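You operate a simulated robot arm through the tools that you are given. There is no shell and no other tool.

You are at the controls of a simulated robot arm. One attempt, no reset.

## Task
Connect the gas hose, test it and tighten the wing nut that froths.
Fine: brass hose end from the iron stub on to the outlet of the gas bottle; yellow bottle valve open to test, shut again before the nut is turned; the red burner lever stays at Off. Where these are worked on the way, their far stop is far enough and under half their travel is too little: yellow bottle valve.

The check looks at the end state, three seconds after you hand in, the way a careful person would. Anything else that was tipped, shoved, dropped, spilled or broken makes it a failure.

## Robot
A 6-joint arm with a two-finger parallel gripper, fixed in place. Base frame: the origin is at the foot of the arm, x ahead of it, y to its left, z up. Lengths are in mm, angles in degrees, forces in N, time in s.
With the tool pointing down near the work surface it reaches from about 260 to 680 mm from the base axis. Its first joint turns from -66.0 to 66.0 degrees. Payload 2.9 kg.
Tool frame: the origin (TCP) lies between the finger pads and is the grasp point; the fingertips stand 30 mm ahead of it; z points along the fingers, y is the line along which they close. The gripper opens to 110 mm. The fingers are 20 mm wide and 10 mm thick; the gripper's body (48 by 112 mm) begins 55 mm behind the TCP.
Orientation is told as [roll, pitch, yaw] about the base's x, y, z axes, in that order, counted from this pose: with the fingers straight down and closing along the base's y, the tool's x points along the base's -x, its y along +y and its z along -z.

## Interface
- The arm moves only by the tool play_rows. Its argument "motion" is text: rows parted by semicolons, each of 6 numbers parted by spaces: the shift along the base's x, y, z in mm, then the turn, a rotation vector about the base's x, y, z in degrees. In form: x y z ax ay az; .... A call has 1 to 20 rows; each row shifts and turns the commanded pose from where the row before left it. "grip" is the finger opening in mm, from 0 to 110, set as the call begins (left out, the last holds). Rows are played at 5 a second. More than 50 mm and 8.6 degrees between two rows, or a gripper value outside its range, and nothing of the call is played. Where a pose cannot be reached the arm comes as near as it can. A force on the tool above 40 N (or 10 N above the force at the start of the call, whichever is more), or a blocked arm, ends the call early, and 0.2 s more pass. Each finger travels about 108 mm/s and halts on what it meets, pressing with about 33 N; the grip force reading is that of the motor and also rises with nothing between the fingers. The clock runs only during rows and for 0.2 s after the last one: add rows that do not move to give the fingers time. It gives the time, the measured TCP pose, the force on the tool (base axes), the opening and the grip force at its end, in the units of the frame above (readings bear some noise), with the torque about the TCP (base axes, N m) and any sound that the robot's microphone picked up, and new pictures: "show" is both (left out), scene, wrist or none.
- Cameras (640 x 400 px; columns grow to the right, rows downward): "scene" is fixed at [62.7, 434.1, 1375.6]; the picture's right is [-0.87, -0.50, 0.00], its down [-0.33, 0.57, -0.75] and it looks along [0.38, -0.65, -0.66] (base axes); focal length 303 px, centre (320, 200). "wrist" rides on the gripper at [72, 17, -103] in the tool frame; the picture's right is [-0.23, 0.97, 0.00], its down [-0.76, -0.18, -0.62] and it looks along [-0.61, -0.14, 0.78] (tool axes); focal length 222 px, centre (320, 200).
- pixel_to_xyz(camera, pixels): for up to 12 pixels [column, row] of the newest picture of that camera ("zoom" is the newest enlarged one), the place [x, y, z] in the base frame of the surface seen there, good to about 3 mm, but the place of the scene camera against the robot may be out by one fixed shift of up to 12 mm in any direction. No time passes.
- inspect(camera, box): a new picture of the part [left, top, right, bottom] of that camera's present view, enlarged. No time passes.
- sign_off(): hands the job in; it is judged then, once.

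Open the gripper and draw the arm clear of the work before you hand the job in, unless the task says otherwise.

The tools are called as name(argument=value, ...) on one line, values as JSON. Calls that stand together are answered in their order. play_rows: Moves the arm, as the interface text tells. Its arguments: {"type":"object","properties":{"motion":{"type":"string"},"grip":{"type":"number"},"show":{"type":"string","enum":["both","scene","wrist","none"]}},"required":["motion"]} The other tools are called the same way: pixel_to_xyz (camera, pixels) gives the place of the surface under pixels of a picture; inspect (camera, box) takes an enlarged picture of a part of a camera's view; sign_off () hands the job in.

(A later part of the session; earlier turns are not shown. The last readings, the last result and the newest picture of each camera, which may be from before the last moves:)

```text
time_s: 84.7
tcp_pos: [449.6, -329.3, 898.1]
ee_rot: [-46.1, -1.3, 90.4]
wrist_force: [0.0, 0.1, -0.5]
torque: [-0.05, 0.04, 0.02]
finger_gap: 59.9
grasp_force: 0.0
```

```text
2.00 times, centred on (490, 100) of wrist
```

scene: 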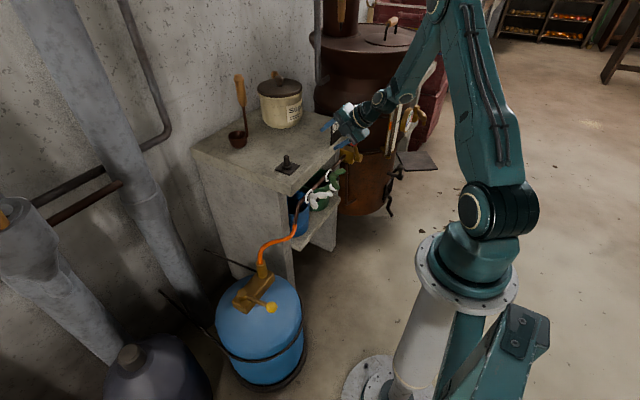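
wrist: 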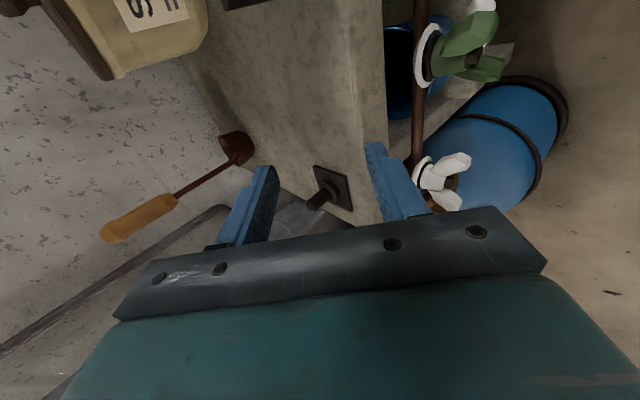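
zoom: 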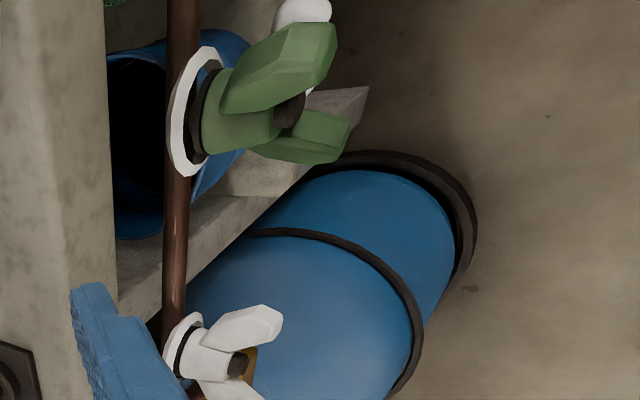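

The red lever's stem and knob still line up with their earlier pixels (hub 358,158; knob ≈354,142), so it did not move. The roll limit lies on the negative side, so I roll the other way (+135° in total) up here in free space.

play_rows(motion="-5 2 0 5.72 0.16 -5.5; -5 2 0 5.72 0.16 -5.5; -5 2 0 5.72 0.16 -5.5; -5 2 0 5.72 0.16 -5.5; 0 0 0 5.72 0.16 -5.5; 0 0 0 5.72 0.16 -5.5; 0 0 0 5.72 0.16 -5.5; 0 0 0 5.72 0.16 -5.5; 0 0 0 0 0 0", show="scene")

inspect(camera="scene", box=[310, 100, 390, 180])

```text
time_s: 86.7
tcp_pos: [430.2, -322.5, 898.0]
ee_rot: [-23.5, -41.0, 35.1]
wrist_force: [0.4, 0.0, 0.1]
torque: [-0.01, 0.0, 0.03]
finger_gap: 59.7
grasp_force: 0.1
```

scene: 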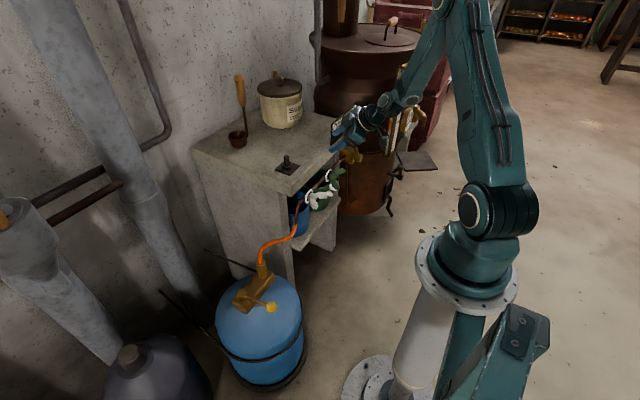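

```text
5.00 times, centred on (350, 140) of scene
```

zoom: 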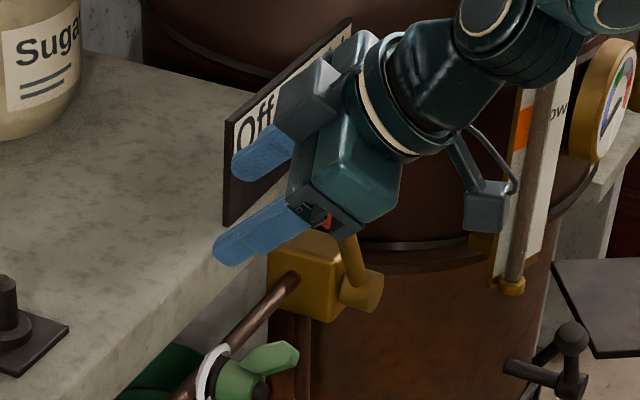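

No clipping so far. I finish the roll with nine more rows.

play_rows(motion="0 0 0 5.72 0.16 -5.5; 0 0 0 5.72 0.16 -5.5; 0 0 0 5.72 0.16 -5.5; 0 0 0 5.72 0.16 -5.5; 0 0 0 5.72 0.16 -5.5; 0 0 0 5.72 0.16 -5.5; 0 0 0 5.72 0.16 -5.5; 0 0 0 5.72 0.16 -5.5; 0 0 0 5.72 0.16 -5.5; 0 0 0 0 0 0", show="both")

inspect(camera="scene", box=[310, 100, 390, 180])

```text
time_s: 88.9
tcp_pos: [429.4, -322.3, 897.3]
ee_rot: [37.3, -29.7, -55.3]
wrist_force: [1.7, -0.1, 0.4]
torque: [0.0, 0.01, 0.01]
finger_gap: 60.2
grasp_force: 0.0
```

scene: 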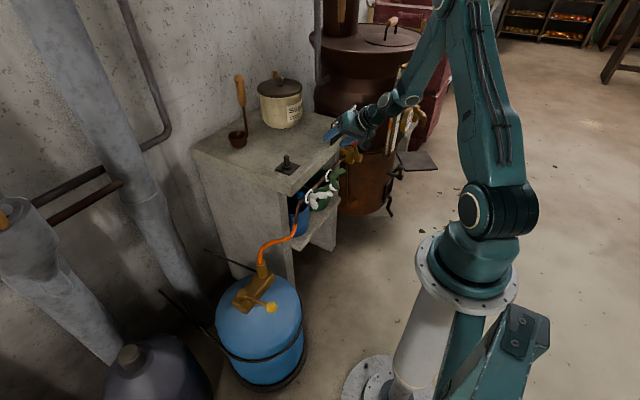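
wrist: 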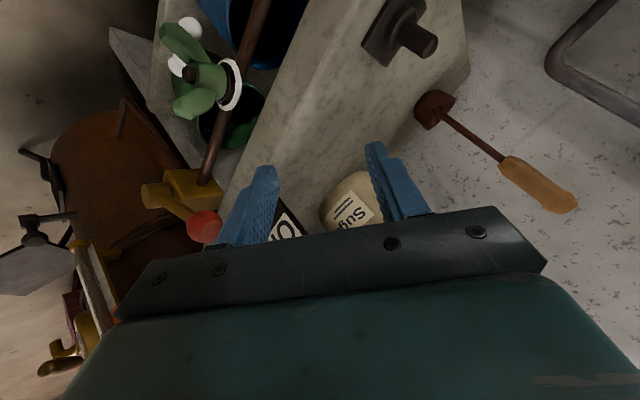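

```text
5.00 times, centred on (350, 140) of scene
```

zoom: 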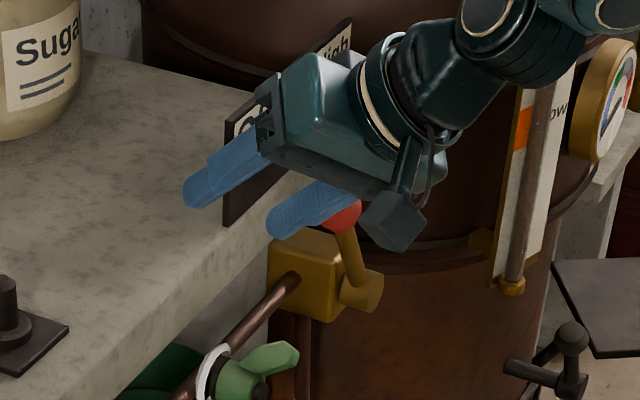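

Rolled as planned; the wrist camera now sees the red knob at (204,226) beside its hub at (155,195). I measure the red lever and the nut again from here.

pixel_to_xyz(camera="wrist", pixels=[[204, 224], [175, 205], [150, 197], [192, 188], [187, 75], [165, 35], [180, 115], [205, 80], [230, 90], [190, 40], [176, 25], [197, 110]])

inspect(camera="wrist", box=[120, 0, 300, 130])

inspect(camera="wrist", box=[120, 150, 260, 260])

```text
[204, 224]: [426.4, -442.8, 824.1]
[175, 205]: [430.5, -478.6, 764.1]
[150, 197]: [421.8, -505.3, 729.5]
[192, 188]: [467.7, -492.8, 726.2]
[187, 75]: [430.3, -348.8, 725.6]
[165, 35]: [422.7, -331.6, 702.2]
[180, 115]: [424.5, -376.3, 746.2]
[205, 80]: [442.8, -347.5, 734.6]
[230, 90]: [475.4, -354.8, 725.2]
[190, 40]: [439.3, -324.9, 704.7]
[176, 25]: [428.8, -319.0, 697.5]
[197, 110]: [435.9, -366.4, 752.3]
```

```text
3.08 times, centred on (210, 65) of wrist
```

zoom: 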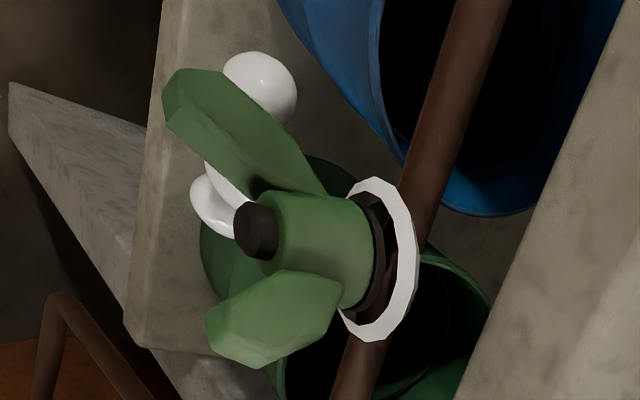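

```text
3.64 times, centred on (190, 205) of wrist
```

zoom: 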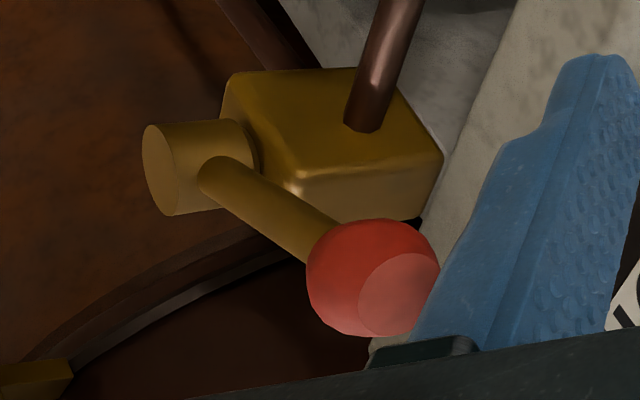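

The red lever is untouched (knob still at y≈-443, z≈824). Nut axis is (-349,725), wings at -44°, so the closing direction is now square to the wings. I widen the grip and come down to a start point (388,-349,795), still leaned 44° to stay inside reach.

play_rows(motion="-7 -4.5 -17 0 0 0; -7 -4.5 -17 0 0 0; -7 -4.5 -17 0 0 0; -7 -4.5 -17 0 0 0; -7 -4.5 -17 0 0 0; -6.5 -4.3 -17 0 0 0; 0 0 0 0 0 0", grip=100, show="both")

inspect(camera="wrist", box=[180, 20, 460, 220])

```text
time_s: 90.5
tcp_pos: [388.0, -347.4, 794.3]
ee_rot: [37.0, -29.7, -55.2]
wrist_force: [0.5, 0.0, 0.2]
torque: [-0.01, 0.02, 0.01]
finger_gap: 100.0
grasp_force: 0.0
```

scene: 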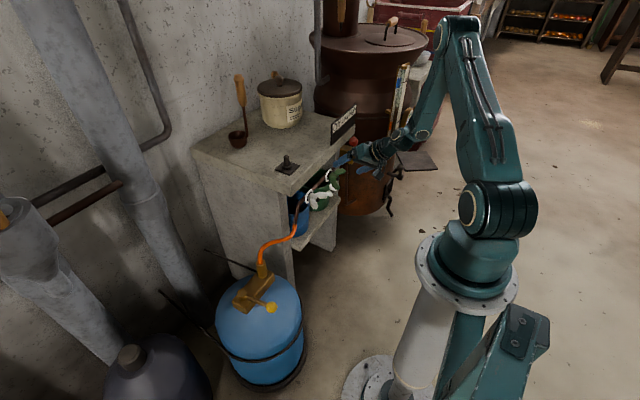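
wrist: 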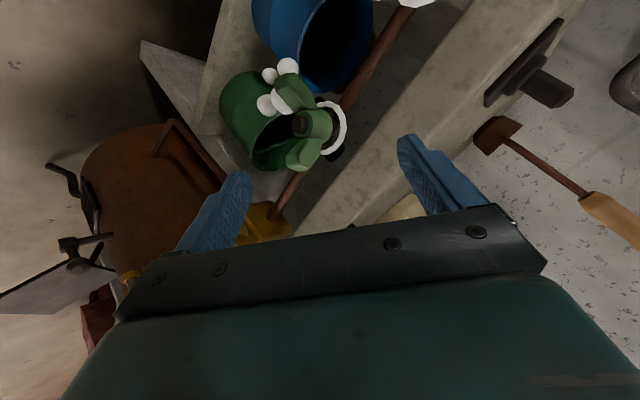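

```text
2.00 times, centred on (320, 120) of wrist
```

zoom: 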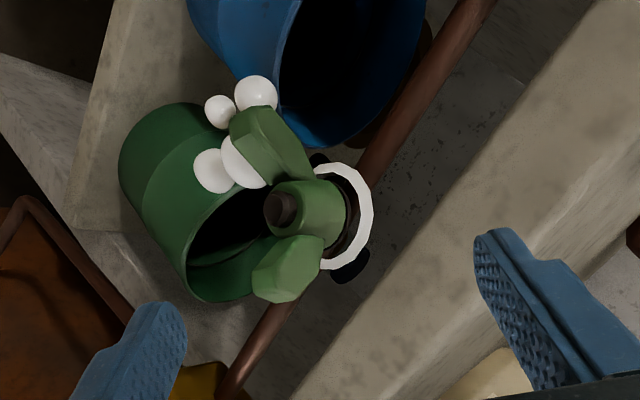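

The nut sits between the open fingers, wings square to the closing line. I do the first half of the straighten-and-advance move.

play_rows(motion="8 -0.5 -11.5 0 -7.3 0; 8 -0.5 -11.5 0 -7.3 0; 7 -0.5 -11.5 0 -7.3 0", show="both")

inspect(camera="wrist", box=[180, 20, 460, 220])

```text
time_s: 91.3
tcp_pos: [419.6, -344.8, 760.8]
ee_rot: [60.7, -40.0, -68.9]
wrist_force: [-0.3, 0.7, 0.4]
torque: [0.03, -0.01, 0.02]
finger_gap: 100.1
grasp_force: 0.1
out of reach, approached as far as the arm can: row 3
```

scene: 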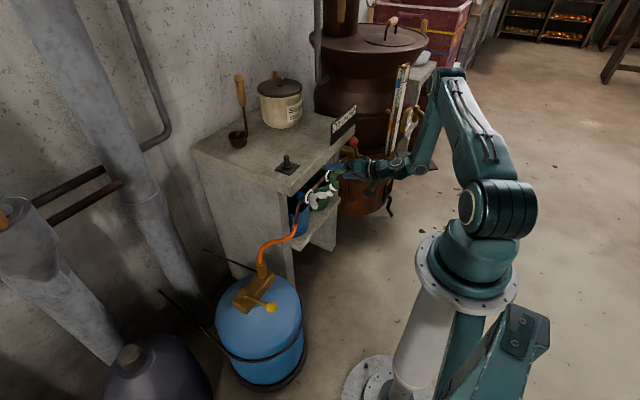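
wrist: 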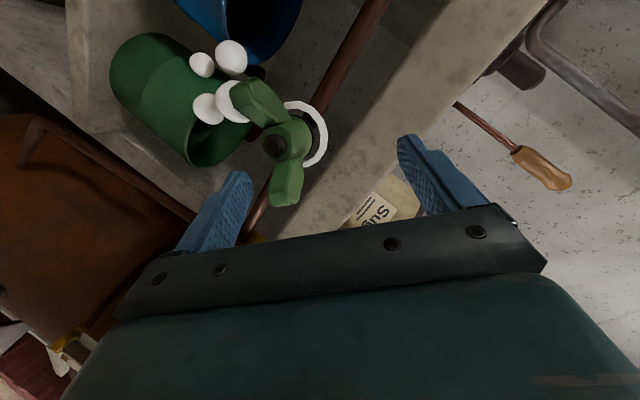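

```text
2.00 times, centred on (320, 120) of wrist
```

zoom: 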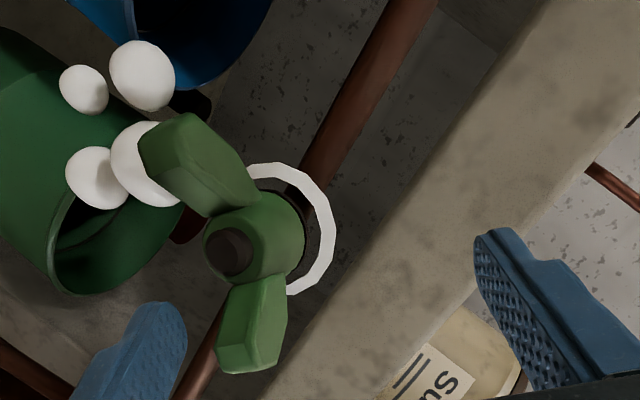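

A slight clip (x 420, y -345), still well clear of the nut. I continue with x leading so the path stays inside reach.

play_rows(motion="5 -3 -8 0 -4 0; 4 -2 -9 0 -5 0", show="wrist")

inspect(camera="wrist", box=[180, 20, 460, 220])

```text
time_s: 91.9
tcp_pos: [434.2, -348.3, 744.2]
ee_rot: [72.3, -42.9, -76.5]
wrist_force: [0.2, 0.7, -0.2]
torque: [0.02, 0.0, 0.0]
finger_gap: 100.1
grasp_force: 0.0
out of reach, approached as far as the arm can: row 1, 2
```

wrist: 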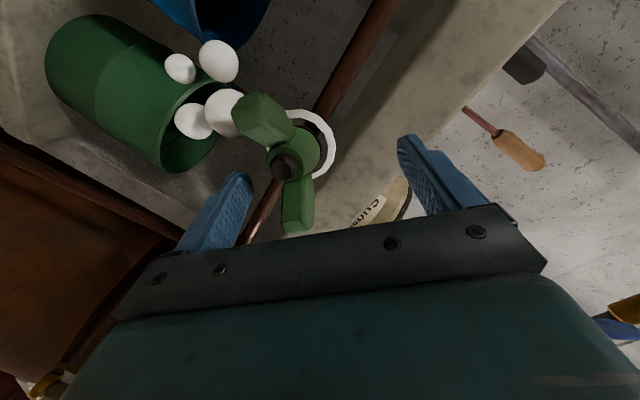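

```text
2.00 times, centred on (320, 120) of wrist
```

zoom: 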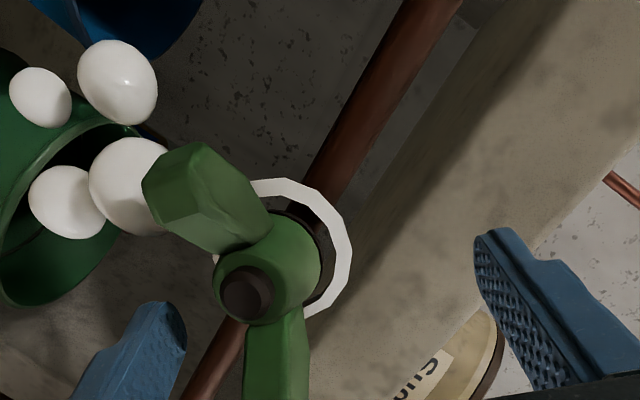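

The remaining limit here is joint 1 (-66°), which pushes x outward. A small yaw (tool aimed ~7° toward -y) relieves it, so I add that while lowering to the nut's height.

play_rows(motion="0 0 -3 0 0 -4; 0 0.5 -4 0 0 -4", show="none")

play_rows(motion="0 0.5 -5 0 -2.5 0; 0 0 -5 0 -2.5 0", show="both")

inspect(camera="wrist", box=[180, 40, 460, 240])

```text
time_s: 92.5
tcp_pos: [435.3, -347.3, 737.5]
ee_rot: [72.1, -42.9, -84.6]
wrist_force: [-0.2, 0.7, -0.5]
torque: [0.0, 0.0, -0.03]
finger_gap: 100.0
grasp_force: 0.1
```

```text
time_s: 93.1
tcp_pos: [434.1, -346.5, 727.0]
ee_rot: [79.1, -43.2, -89.2]
wrist_force: [-0.5, 0.3, -1.3]
torque: [0.02, 0.01, 0.05]
finger_gap: 99.8
grasp_force: 0.1
```

scene: 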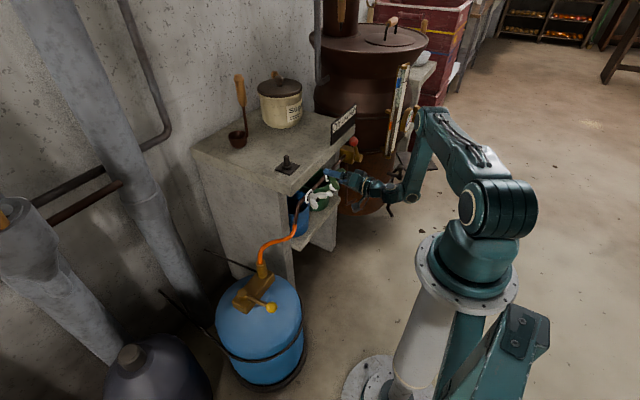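
wrist: 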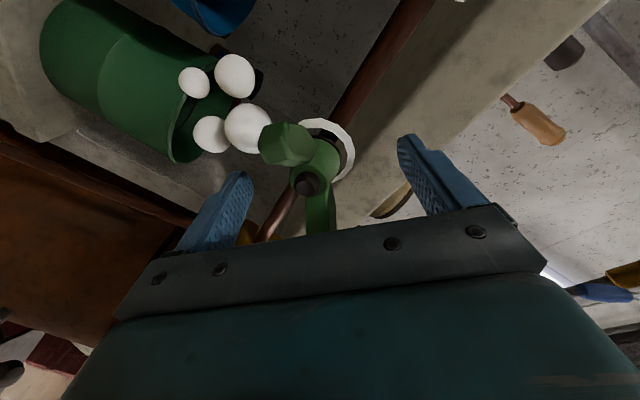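

```text
2.00 times, centred on (320, 140) of wrist
```

zoom: 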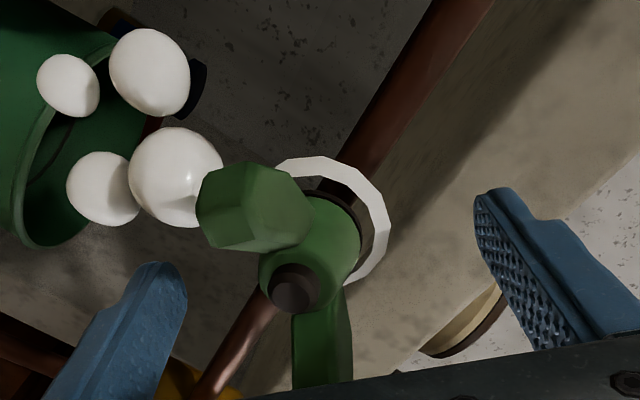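

No clipping now: TCP (434,-346.5,727), nearly aligned. The bolt tip shows at zoom (295,288), a little left of centre; I measure it and the wings.

pixel_to_xyz(camera="zoom", pixels=[[295, 288], [285, 295], [305, 280], [230, 235], [210, 215], [320, 370], [300, 340], [340, 340], [330, 230], [360, 250], [380, 210], [345, 300]])

```text
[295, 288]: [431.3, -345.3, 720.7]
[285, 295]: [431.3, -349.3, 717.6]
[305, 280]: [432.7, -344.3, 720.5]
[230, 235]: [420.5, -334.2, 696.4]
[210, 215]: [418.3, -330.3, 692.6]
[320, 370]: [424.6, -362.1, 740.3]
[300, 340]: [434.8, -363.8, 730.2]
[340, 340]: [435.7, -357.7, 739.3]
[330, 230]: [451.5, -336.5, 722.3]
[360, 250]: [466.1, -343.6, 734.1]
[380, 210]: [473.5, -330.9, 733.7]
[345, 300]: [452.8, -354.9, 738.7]
```

The nut axis is about 5 mm below the TCP here. I lower 4 mm and narrow the fingers to 46 mm so they act as two prongs beside the hub.

play_rows(motion="0 0 -2 0 0 0; 0 0 -2 0 0 0; 0 0 0 0 0 0; 0 0 0 0 0 0", grip=46, show="both")

inspect(camera="wrist", box=[200, 80, 440, 240])

inspect(camera="scene", box=[300, 140, 380, 220])

```text
time_s: 94.1
tcp_pos: [436.9, -346.2, 723.5]
ee_rot: [79.1, -43.1, -89.1]
wrist_force: [0.2, -0.1, -0.4]
torque: [0.01, -0.02, 0.01]
finger_gap: 46.0
grasp_force: 0.1
```

scene: 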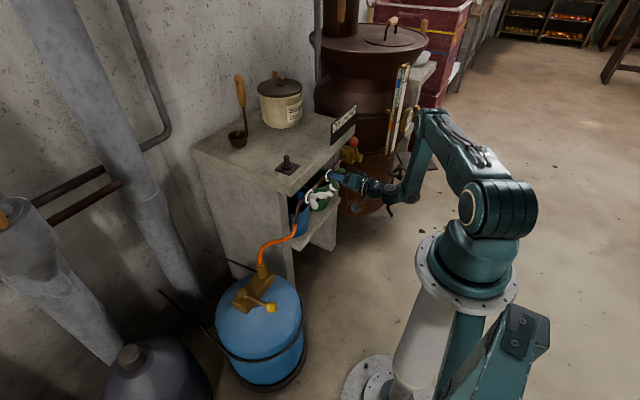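
wrist: 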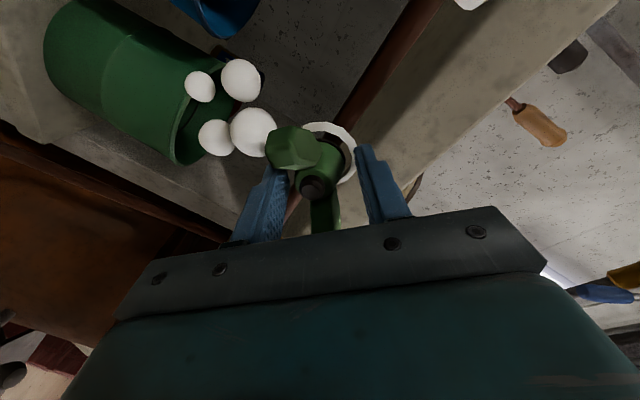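

```text
2.50 times, centred on (320, 160) of wrist
```

zoom: 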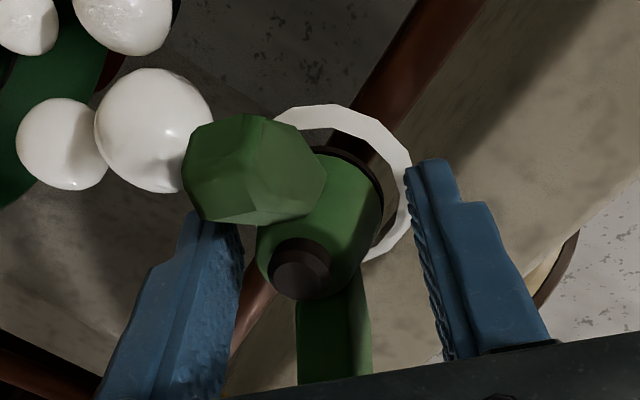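

```text
5.00 times, centred on (340, 180) of scene
```

zoom: 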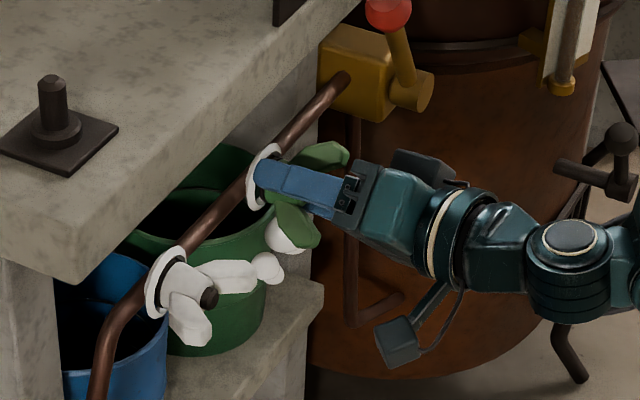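

The hub is ~5 mm toward the left finger. I shift (y -3.5, z -3.5) to centre it.

play_rows(motion="0 -1.7 -1.7 0 0 0; 0 -1.8 -1.8 0 0 0; 0 0 0 0 0 0", show="wrist")

inspect(camera="wrist", box=[200, 80, 440, 240])

```text
time_s: 94.9
tcp_pos: [434.9, -349.3, 718.8]
ee_rot: [79.0, -43.1, -89.2]
wrist_force: [0.0, 0.2, -0.7]
torque: [0.03, 0.0, 0.03]
finger_gap: 46.0
grasp_force: 0.1
```

wrist: 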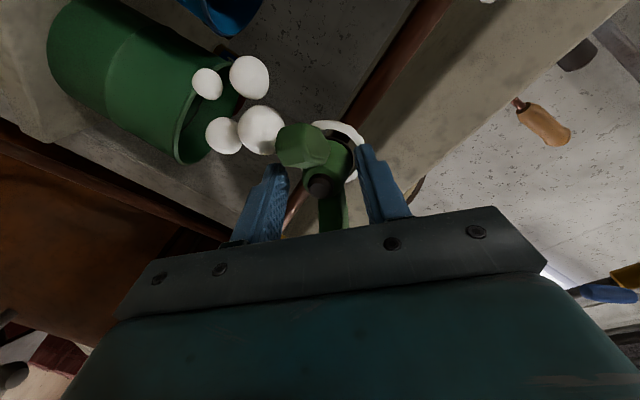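

```text
2.50 times, centred on (320, 160) of wrist
```

zoom: 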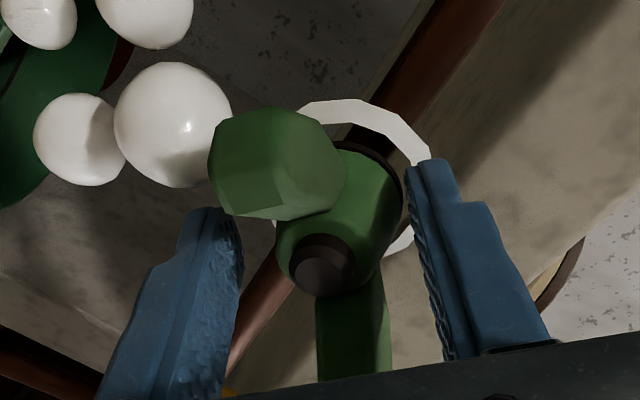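

Centred now. I begin rolling the prongs clockwise (tightening) about the tool axis, watching torque; the first ~50° should be free.

play_rows(motion="0 1 -1 5.9 -0.7 -0.83; 0 0.5 -0.5 5.9 -0.7 -0.83; 0 0 0 5.9 -0.7 -0.83; 0 0 0 5.9 -0.7 -0.83", show="wrist")

inspect(camera="wrist", box=[200, 80, 440, 240])

```text
time_s: 95.9
tcp_pos: [434.7, -348.5, 718.4]
ee_rot: [81.7, -19.4, -93.9]
wrist_force: [1.4, 2.9, 2.9]
torque: [-0.11, -0.04, 0.06]
finger_gap: 47.9
grasp_force: 1.6
```

wrist: 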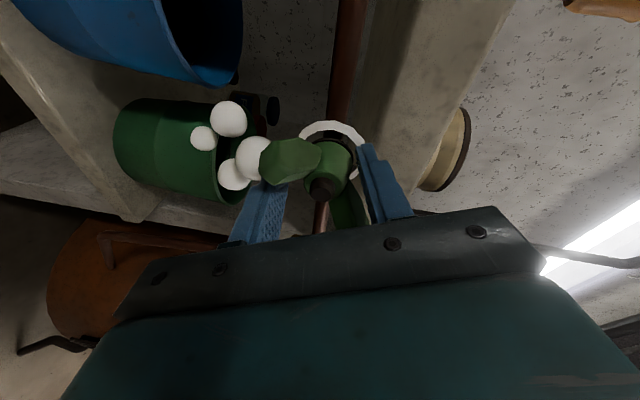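

```text
2.50 times, centred on (320, 160) of wrist
```

zoom: 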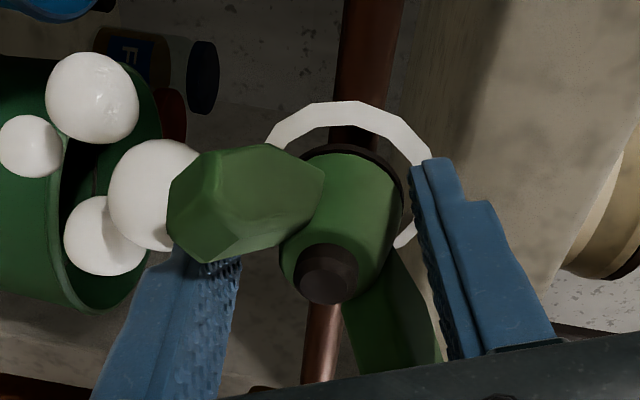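

Contact with the wings is just starting (gap 47.9, ~4 N). I continue the clockwise roll.

play_rows(motion="0 0 0 5.9 -0.7 -0.83; 0 0 0 5.9 -0.7 -0.83; 0 0 0 5.9 -0.7 -0.83", show="wrist")

inspect(camera="wrist", box=[200, 80, 440, 240])

```text
time_s: 96.7
tcp_pos: [436.2, -349.1, 719.6]
ee_rot: [82.2, -1.6, -96.5]
wrist_force: [3.6, 1.1, 6.5]
torque: [-0.09, -0.13, 0.13]
finger_gap: 49.6
grasp_force: 4.0
```

wrist: 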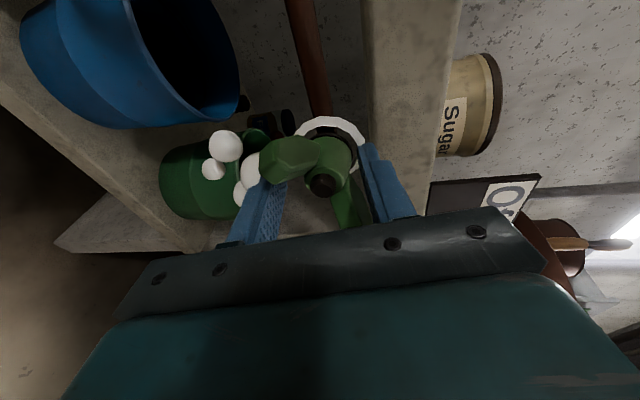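

```text
2.50 times, centred on (320, 160) of wrist
```

zoom: 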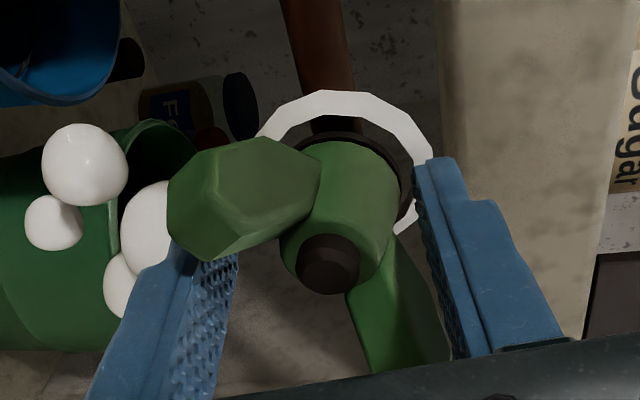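

The wings keep their place relative to the fingers, so the nut is turning with the tool. I carry on clockwise.

play_rows(motion="0 0 0 5.9 -0.7 -0.83; 0 0 0 5.9 -0.7 -0.83; 0 0 0 5.9 -0.7 -0.83; 0 0 0 5.9 -0.7 -0.83; 0 0 0 5.9 -0.7 -0.83", show="wrist")

inspect(camera="wrist", box=[200, 80, 440, 240])

```text
time_s: 97.9
tcp_pos: [435.3, -348.3, 717.5]
ee_rot: [81.1, 28.1, -101.1]
wrist_force: [1.3, 0.7, 7.5]
torque: [-0.2, -0.17, 0.05]
finger_gap: 49.0
grasp_force: 3.1
```

wrist: 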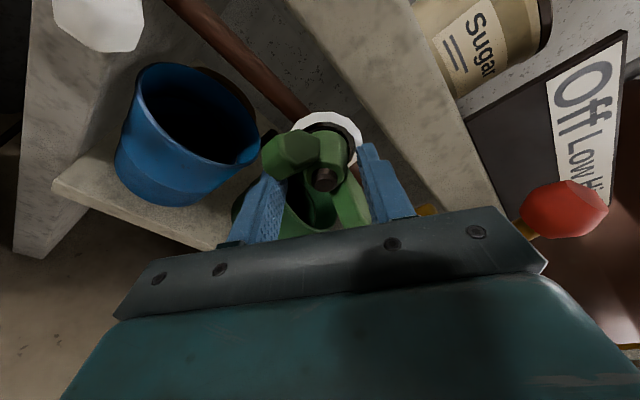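

```text
2.50 times, centred on (320, 160) of wrist
```

zoom: 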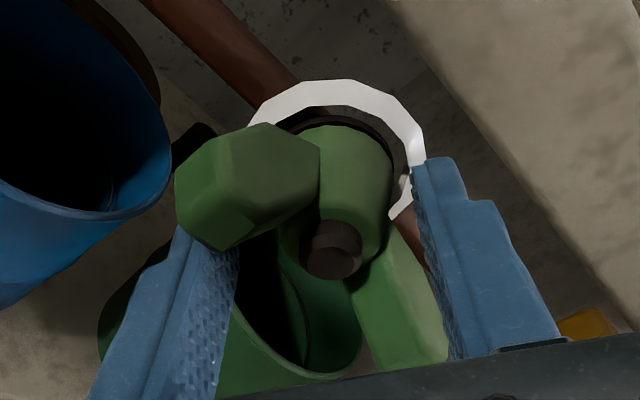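

The froth balls are no longer in view. I check with the scene camera, then continue turning.

inspect(camera="scene", box=[300, 140, 380, 220])

play_rows(motion="0 0 0 5.9 -0.7 -0.83; 0 0 0 5.9 -0.7 -0.83; 0 0 0 5.9 -0.7 -0.83", show="both")

inspect(camera="scene", box=[300, 140, 380, 220])

inspect(camera="wrist", box=[200, 80, 440, 240])

```text
5.00 times, centred on (340, 180) of scene
```

zoom: 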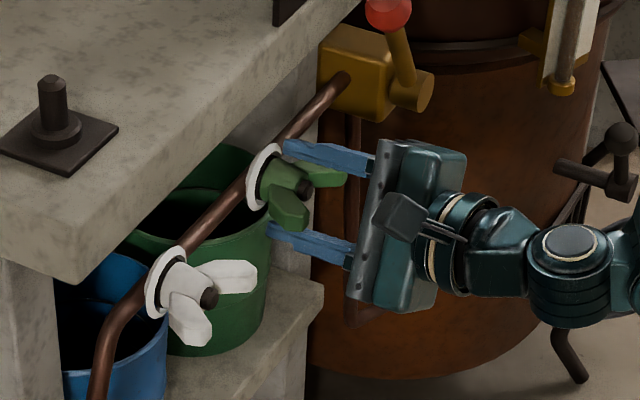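

```text
time_s: 98.7
tcp_pos: [436.2, -349.5, 719.3]
ee_rot: [79.3, 45.9, -104.5]
wrist_force: [2.7, 1.0, 25.5]
torque: [-0.78, -0.42, 0.07]
finger_gap: 54.3
grasp_force: 8.6
```

scene: 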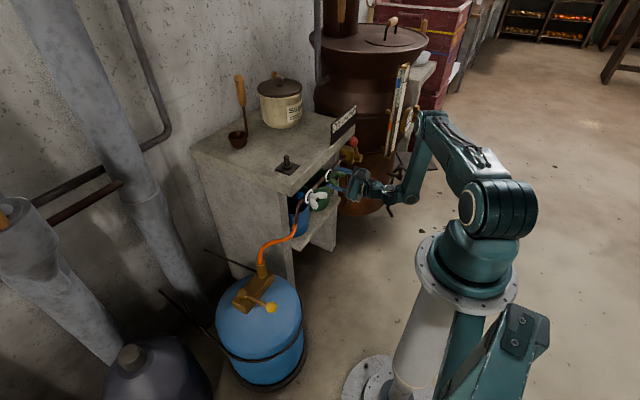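
wrist: 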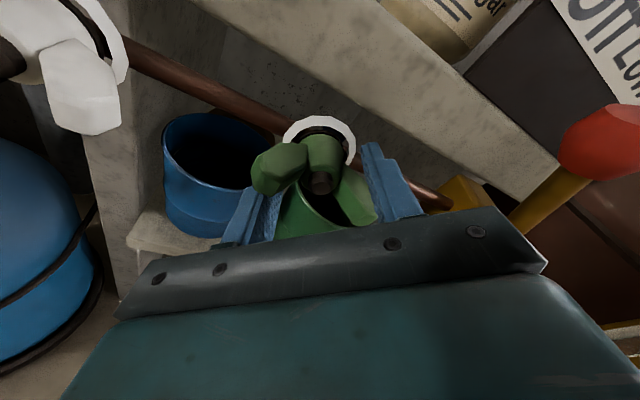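

```text
5.00 times, centred on (340, 180) of scene
```

zoom: 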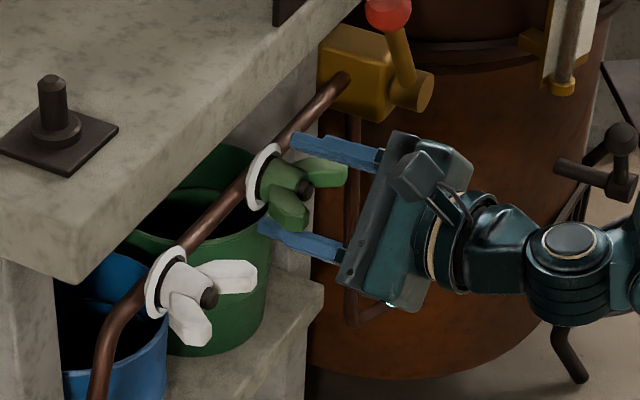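

```text
2.50 times, centred on (320, 160) of wrist
```

zoom: 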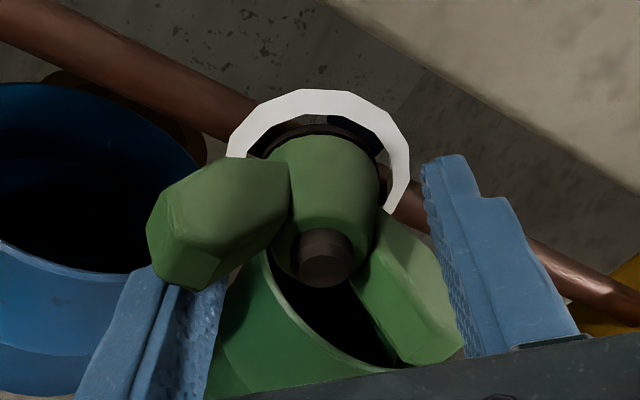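

The froth is gone, the green wings now lie like the tight white ones, and torque rose to ~0.8 N·m without further motion: it is tight. I press a touch more to make sure it is at its end.

play_rows(motion="0 0 0 3 -0.35 -0.4; 0 0 0 0 0 0", show="both")

inspect(camera="scene", box=[300, 140, 380, 220])

```text
time_s: 99.3
tcp_pos: [437.0, -349.5, 721.3]
ee_rot: [78.7, 48.7, -105.3]
wrist_force: [7.0, 1.2, 26.1]
torque: [-2.79, -1.43, 0.7]
finger_gap: 55.2
grasp_force: 45.5
```

scene: 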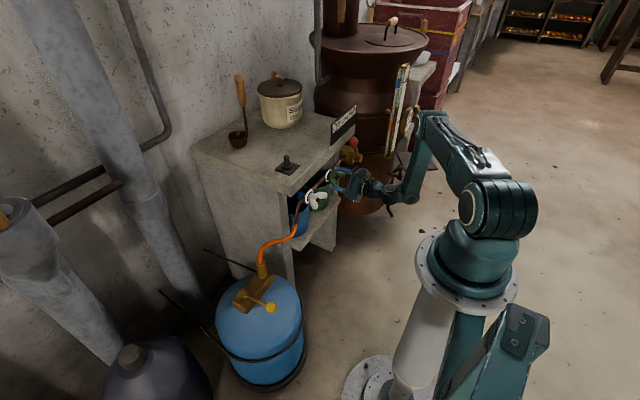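
wrist: 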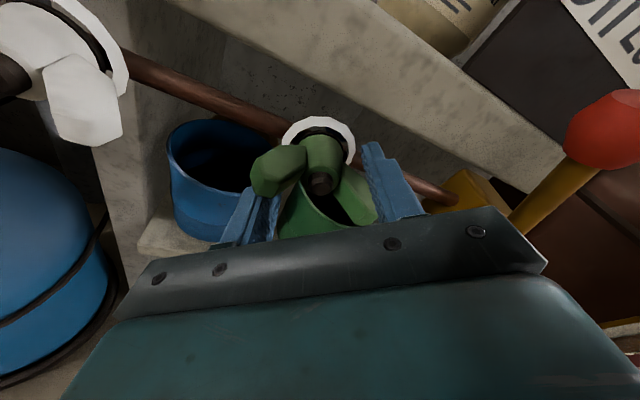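

```text
5.00 times, centred on (340, 180) of scene
```

zoom: 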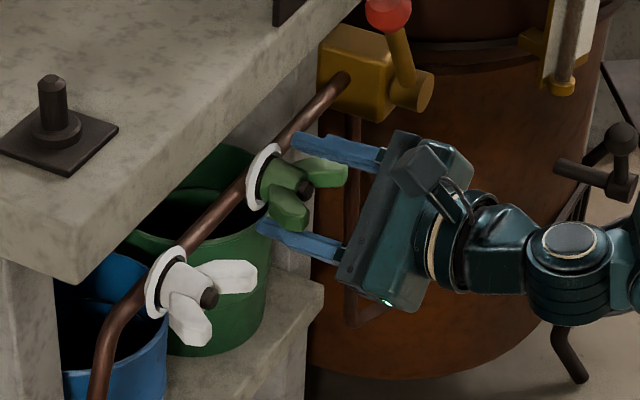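

No motion even at 2.8 N·m, so it is hard tight. Before letting go I measure pipe, bucket rim and slab near the fingers to plan a clean exit.

pixel_to_xyz(camera="wrist", pixels=[[240, 115], [200, 88], [270, 127], [425, 190], [445, 195], [310, 230], [340, 228], [280, 215], [455, 185], [400, 125], [330, 122], [270, 165]])

```text
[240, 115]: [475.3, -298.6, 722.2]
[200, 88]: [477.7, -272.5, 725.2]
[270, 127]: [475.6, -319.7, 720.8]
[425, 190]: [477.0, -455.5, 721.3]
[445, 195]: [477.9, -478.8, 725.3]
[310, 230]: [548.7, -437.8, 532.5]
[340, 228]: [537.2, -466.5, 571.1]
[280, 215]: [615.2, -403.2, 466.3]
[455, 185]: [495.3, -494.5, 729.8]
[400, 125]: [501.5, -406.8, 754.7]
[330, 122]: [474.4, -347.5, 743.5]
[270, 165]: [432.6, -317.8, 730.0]
```

Pipe front is at x≈475 (9 mm beyond the tips) and nothing else is close. I roll back 24° to unload the wings, then open the fingers beyond the wing tips.

play_rows(motion="0 0 0 -5.9 0.7 0.83; 0 0 0 -5.9 0.7 0.83; 0 0 0 -5.9 0.7 0.83; 0 0 0 -5.9 0.7 0.83; 0 0 0 0 0 0", show="wrist")

inspect(camera="wrist", box=[200, 80, 440, 240])

```text
time_s: 100.5
tcp_pos: [435.2, -346.7, 716.4]
ee_rot: [81.0, 25.1, -100.5]
wrist_force: [-1.7, -4.4, 7.4]
torque: [-0.12, -0.26, -0.17]
finger_gap: 50.2
grasp_force: 4.3
```

wrist: 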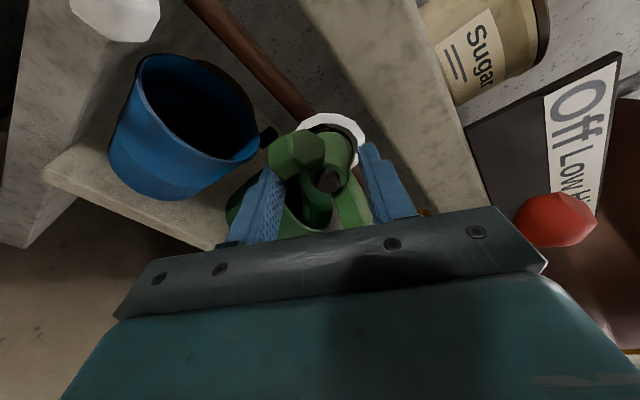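

```text
2.50 times, centred on (320, 160) of wrist
```

zoom: 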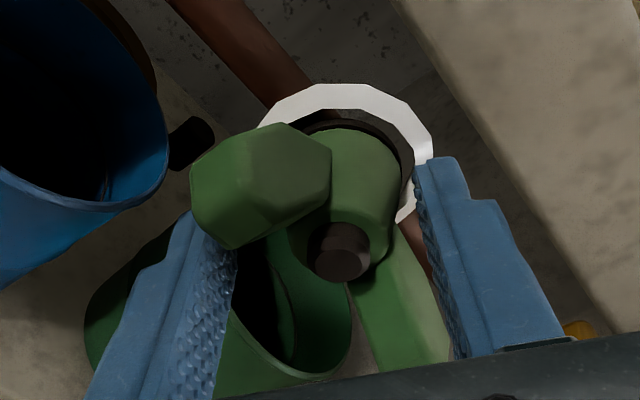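

The nut stayed put while the tool rolled back (it had reached its stop at roughly this angle). A light touch remains, so I roll back 18° more before opening.

play_rows(motion="0 0 1 -5.9 0.7 0.83; 0 -1 1 -5.9 0.7 0.83; 0 0 0 -5.9 0.7 0.83; 0 0 0 0 0 0", show="wrist")

inspect(camera="wrist", box=[200, 80, 440, 240])

inspect(camera="scene", box=[300, 140, 380, 220])

```text
time_s: 101.5
tcp_pos: [435.5, -348.5, 720.3]
ee_rot: [81.9, 7.2, -97.7]
wrist_force: [-0.7, 1.2, -0.3]
torque: [-0.01, -0.02, 0.01]
finger_gap: 46.1
grasp_force: 0.1
```

wrist: 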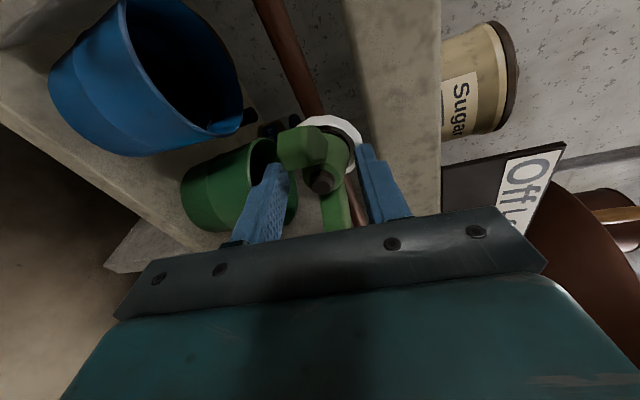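

```text
2.50 times, centred on (320, 160) of wrist
```

zoom: 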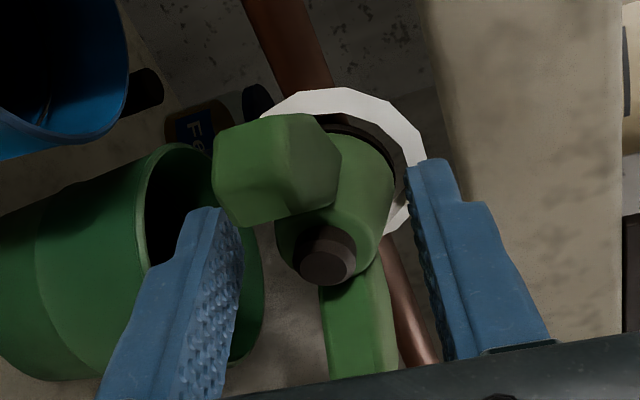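

```text
5.00 times, centred on (340, 180) of scene
```

zoom: 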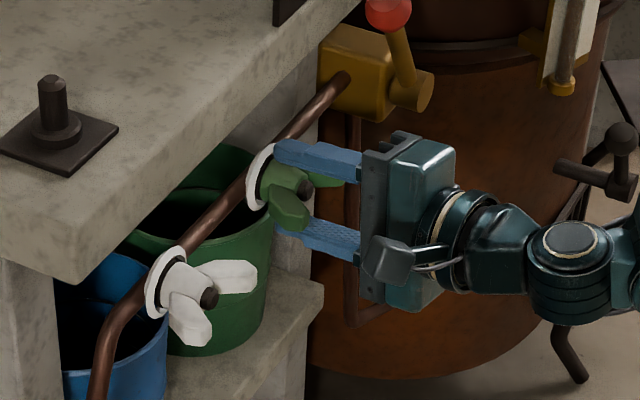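

Free now (force ≈0, nut unmoved). I open the fingers to 100 so they clear the wing tips, then roll so that they flank the nut left and right for lifting out.

play_rows(motion="0 0 0 0 0 0; 0 0 0 0 0 0; 0 0 0 0 0 0; 0 0 0 -7.28 0.86 1.02; 0 0 0 -7.28 0.86 1.02; 0 0 0 -7.28 0.86 1.02; 0 0 0 -7.28 0.86 1.02", grip=100, show="wrist")

play_rows(motion="0 0 0 -7.28 0.86 1.02; 0 0 0 -7.28 0.86 1.02; 0 0 0 -7.28 0.86 1.02; 0 0 0 -7.28 0.86 1.02; 0 0 0 -7.28 0.86 1.02; 0 0 0 -7.28 0.86 1.02; 0 0 0 -7.28 0.86 1.02; 0 0 0 -7.28 0.86 1.02; 0 0 0 -7.28 0.86 1.02; 0 0 0 0 0 0", show="both")

inspect(camera="scene", box=[300, 140, 380, 220])

```text
time_s: 103.1
tcp_pos: [435.6, -348.5, 719.9]
ee_rot: [81.5, -22.1, -93.5]
wrist_force: [0.0, 0.1, 0.1]
torque: [0.01, 0.02, 0.02]
finger_gap: 99.9
grasp_force: 0.1
```

wrist: 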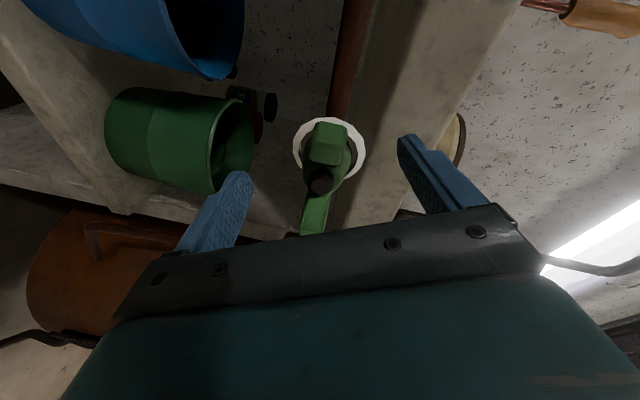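

```text
time_s: 105.3
tcp_pos: [435.1, -348.5, 719.3]
ee_rot: [7.7, -81.9, -14.5]
wrist_force: [0.3, -0.2, 0.9]
torque: [0.03, 0.02, -0.01]
finger_gap: 100.2
grasp_force: 0.1
```

scene: 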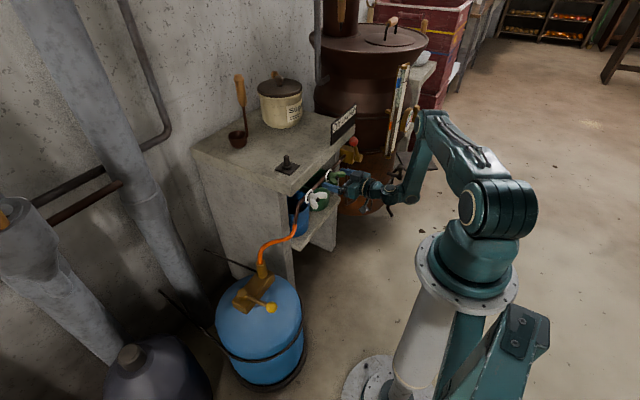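
wrist: 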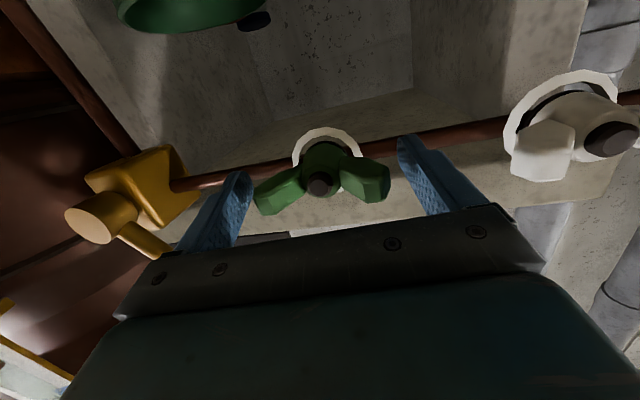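

```text
5.00 times, centred on (340, 180) of scene
```

zoom: 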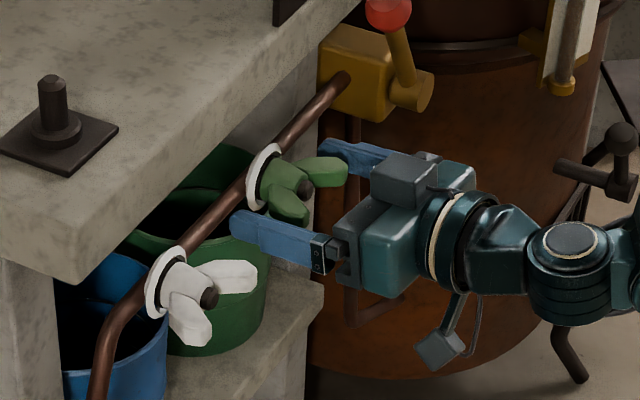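

The fingers now flank the nut horizontally with clearance, and the nut is still in its tight position. I lift out, letting the tool lean as it rises.

play_rows(motion="0 0 8 0 3 0; 0 0.5 9 0 4 0; -1 0.5 9 0 5 0", show="none")

play_rows(motion="-3 1 10 0 5 0; -4 1 10 0 5 0; -5 1 10 0 5 0", show="both")

```text
time_s: 106.1
tcp_pos: [436.0, -348.6, 746.1]
ee_rot: [-0.9, -70.2, -6.1]
wrist_force: [-0.5, -0.4, -0.5]
torque: [0.02, -0.03, -0.01]
finger_gap: 100.0
grasp_force: 0.0
```

```text
time_s: 106.9
tcp_pos: [421.0, -346.2, 776.1]
ee_rot: [-3.6, -55.1, -3.7]
wrist_force: [-0.2, 0.5, -0.2]
torque: [0.0, 0.01, -0.01]
finger_gap: 100.0
grasp_force: 0.1
```

scene: 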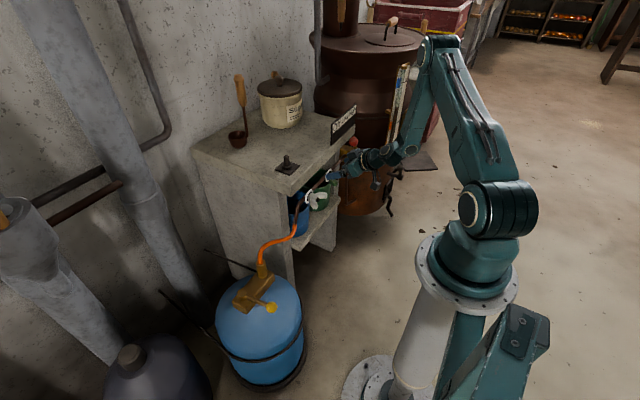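
wrist: 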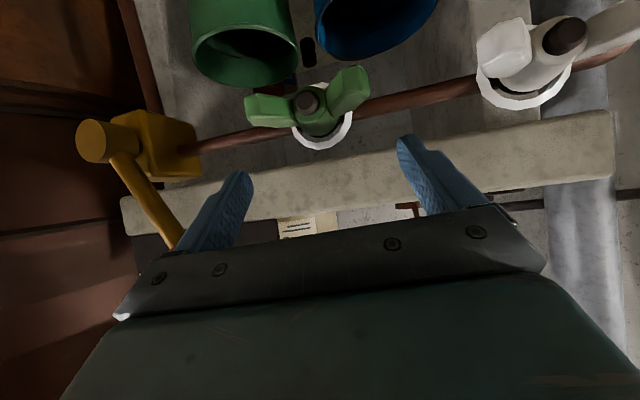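

Out of the nut. I bring the fingers together and move up and +y, away from the red lever.

play_rows(motion="-6 6 10 0 3 0; -6 10 14 0 3 0; -6 12 16 0 2 0; -6 12 20 0 0 0; -6 15 20 0 0 0; -5 15 20 0 0 0; 0 15 20 0 0 0; 0 0 0 0 0 0", grip=50, show="both")

inspect(camera="scene", box=[300, 110, 400, 220])

inspect(camera="wrist", box=[60, 0, 480, 230])

```text
time_s: 108.7
tcp_pos: [387.0, -259.1, 897.7]
ee_rot: [-4.4, -47.2, -3.1]
wrist_force: [-0.4, 0.4, 0.4]
torque: [-0.01, -0.01, 0.02]
finger_gap: 50.1
grasp_force: 0.2
```

scene: 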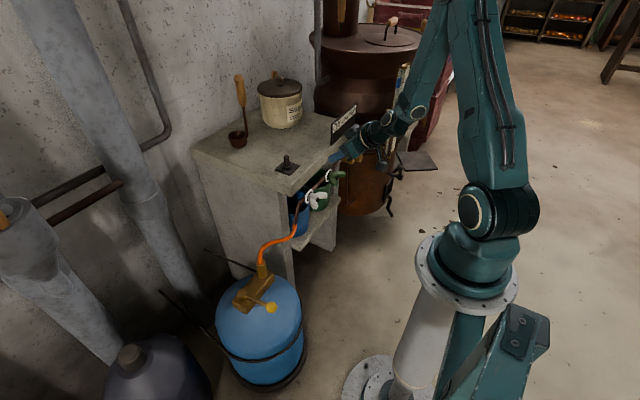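
wrist: 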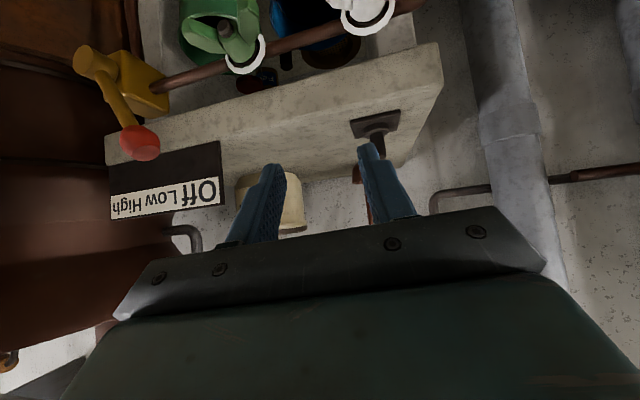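

```text
3.64 times, centred on (350, 165) of scene
```

zoom: 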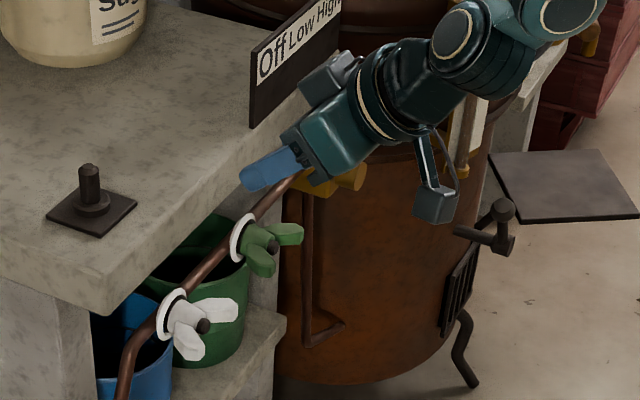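

```text
1.52 times, centred on (270, 115) of wrist
```

zoom: 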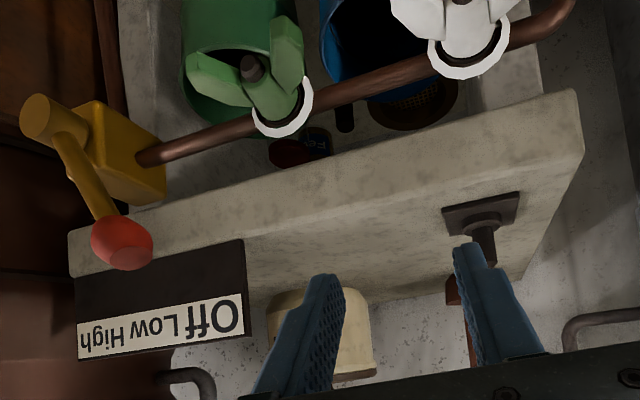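

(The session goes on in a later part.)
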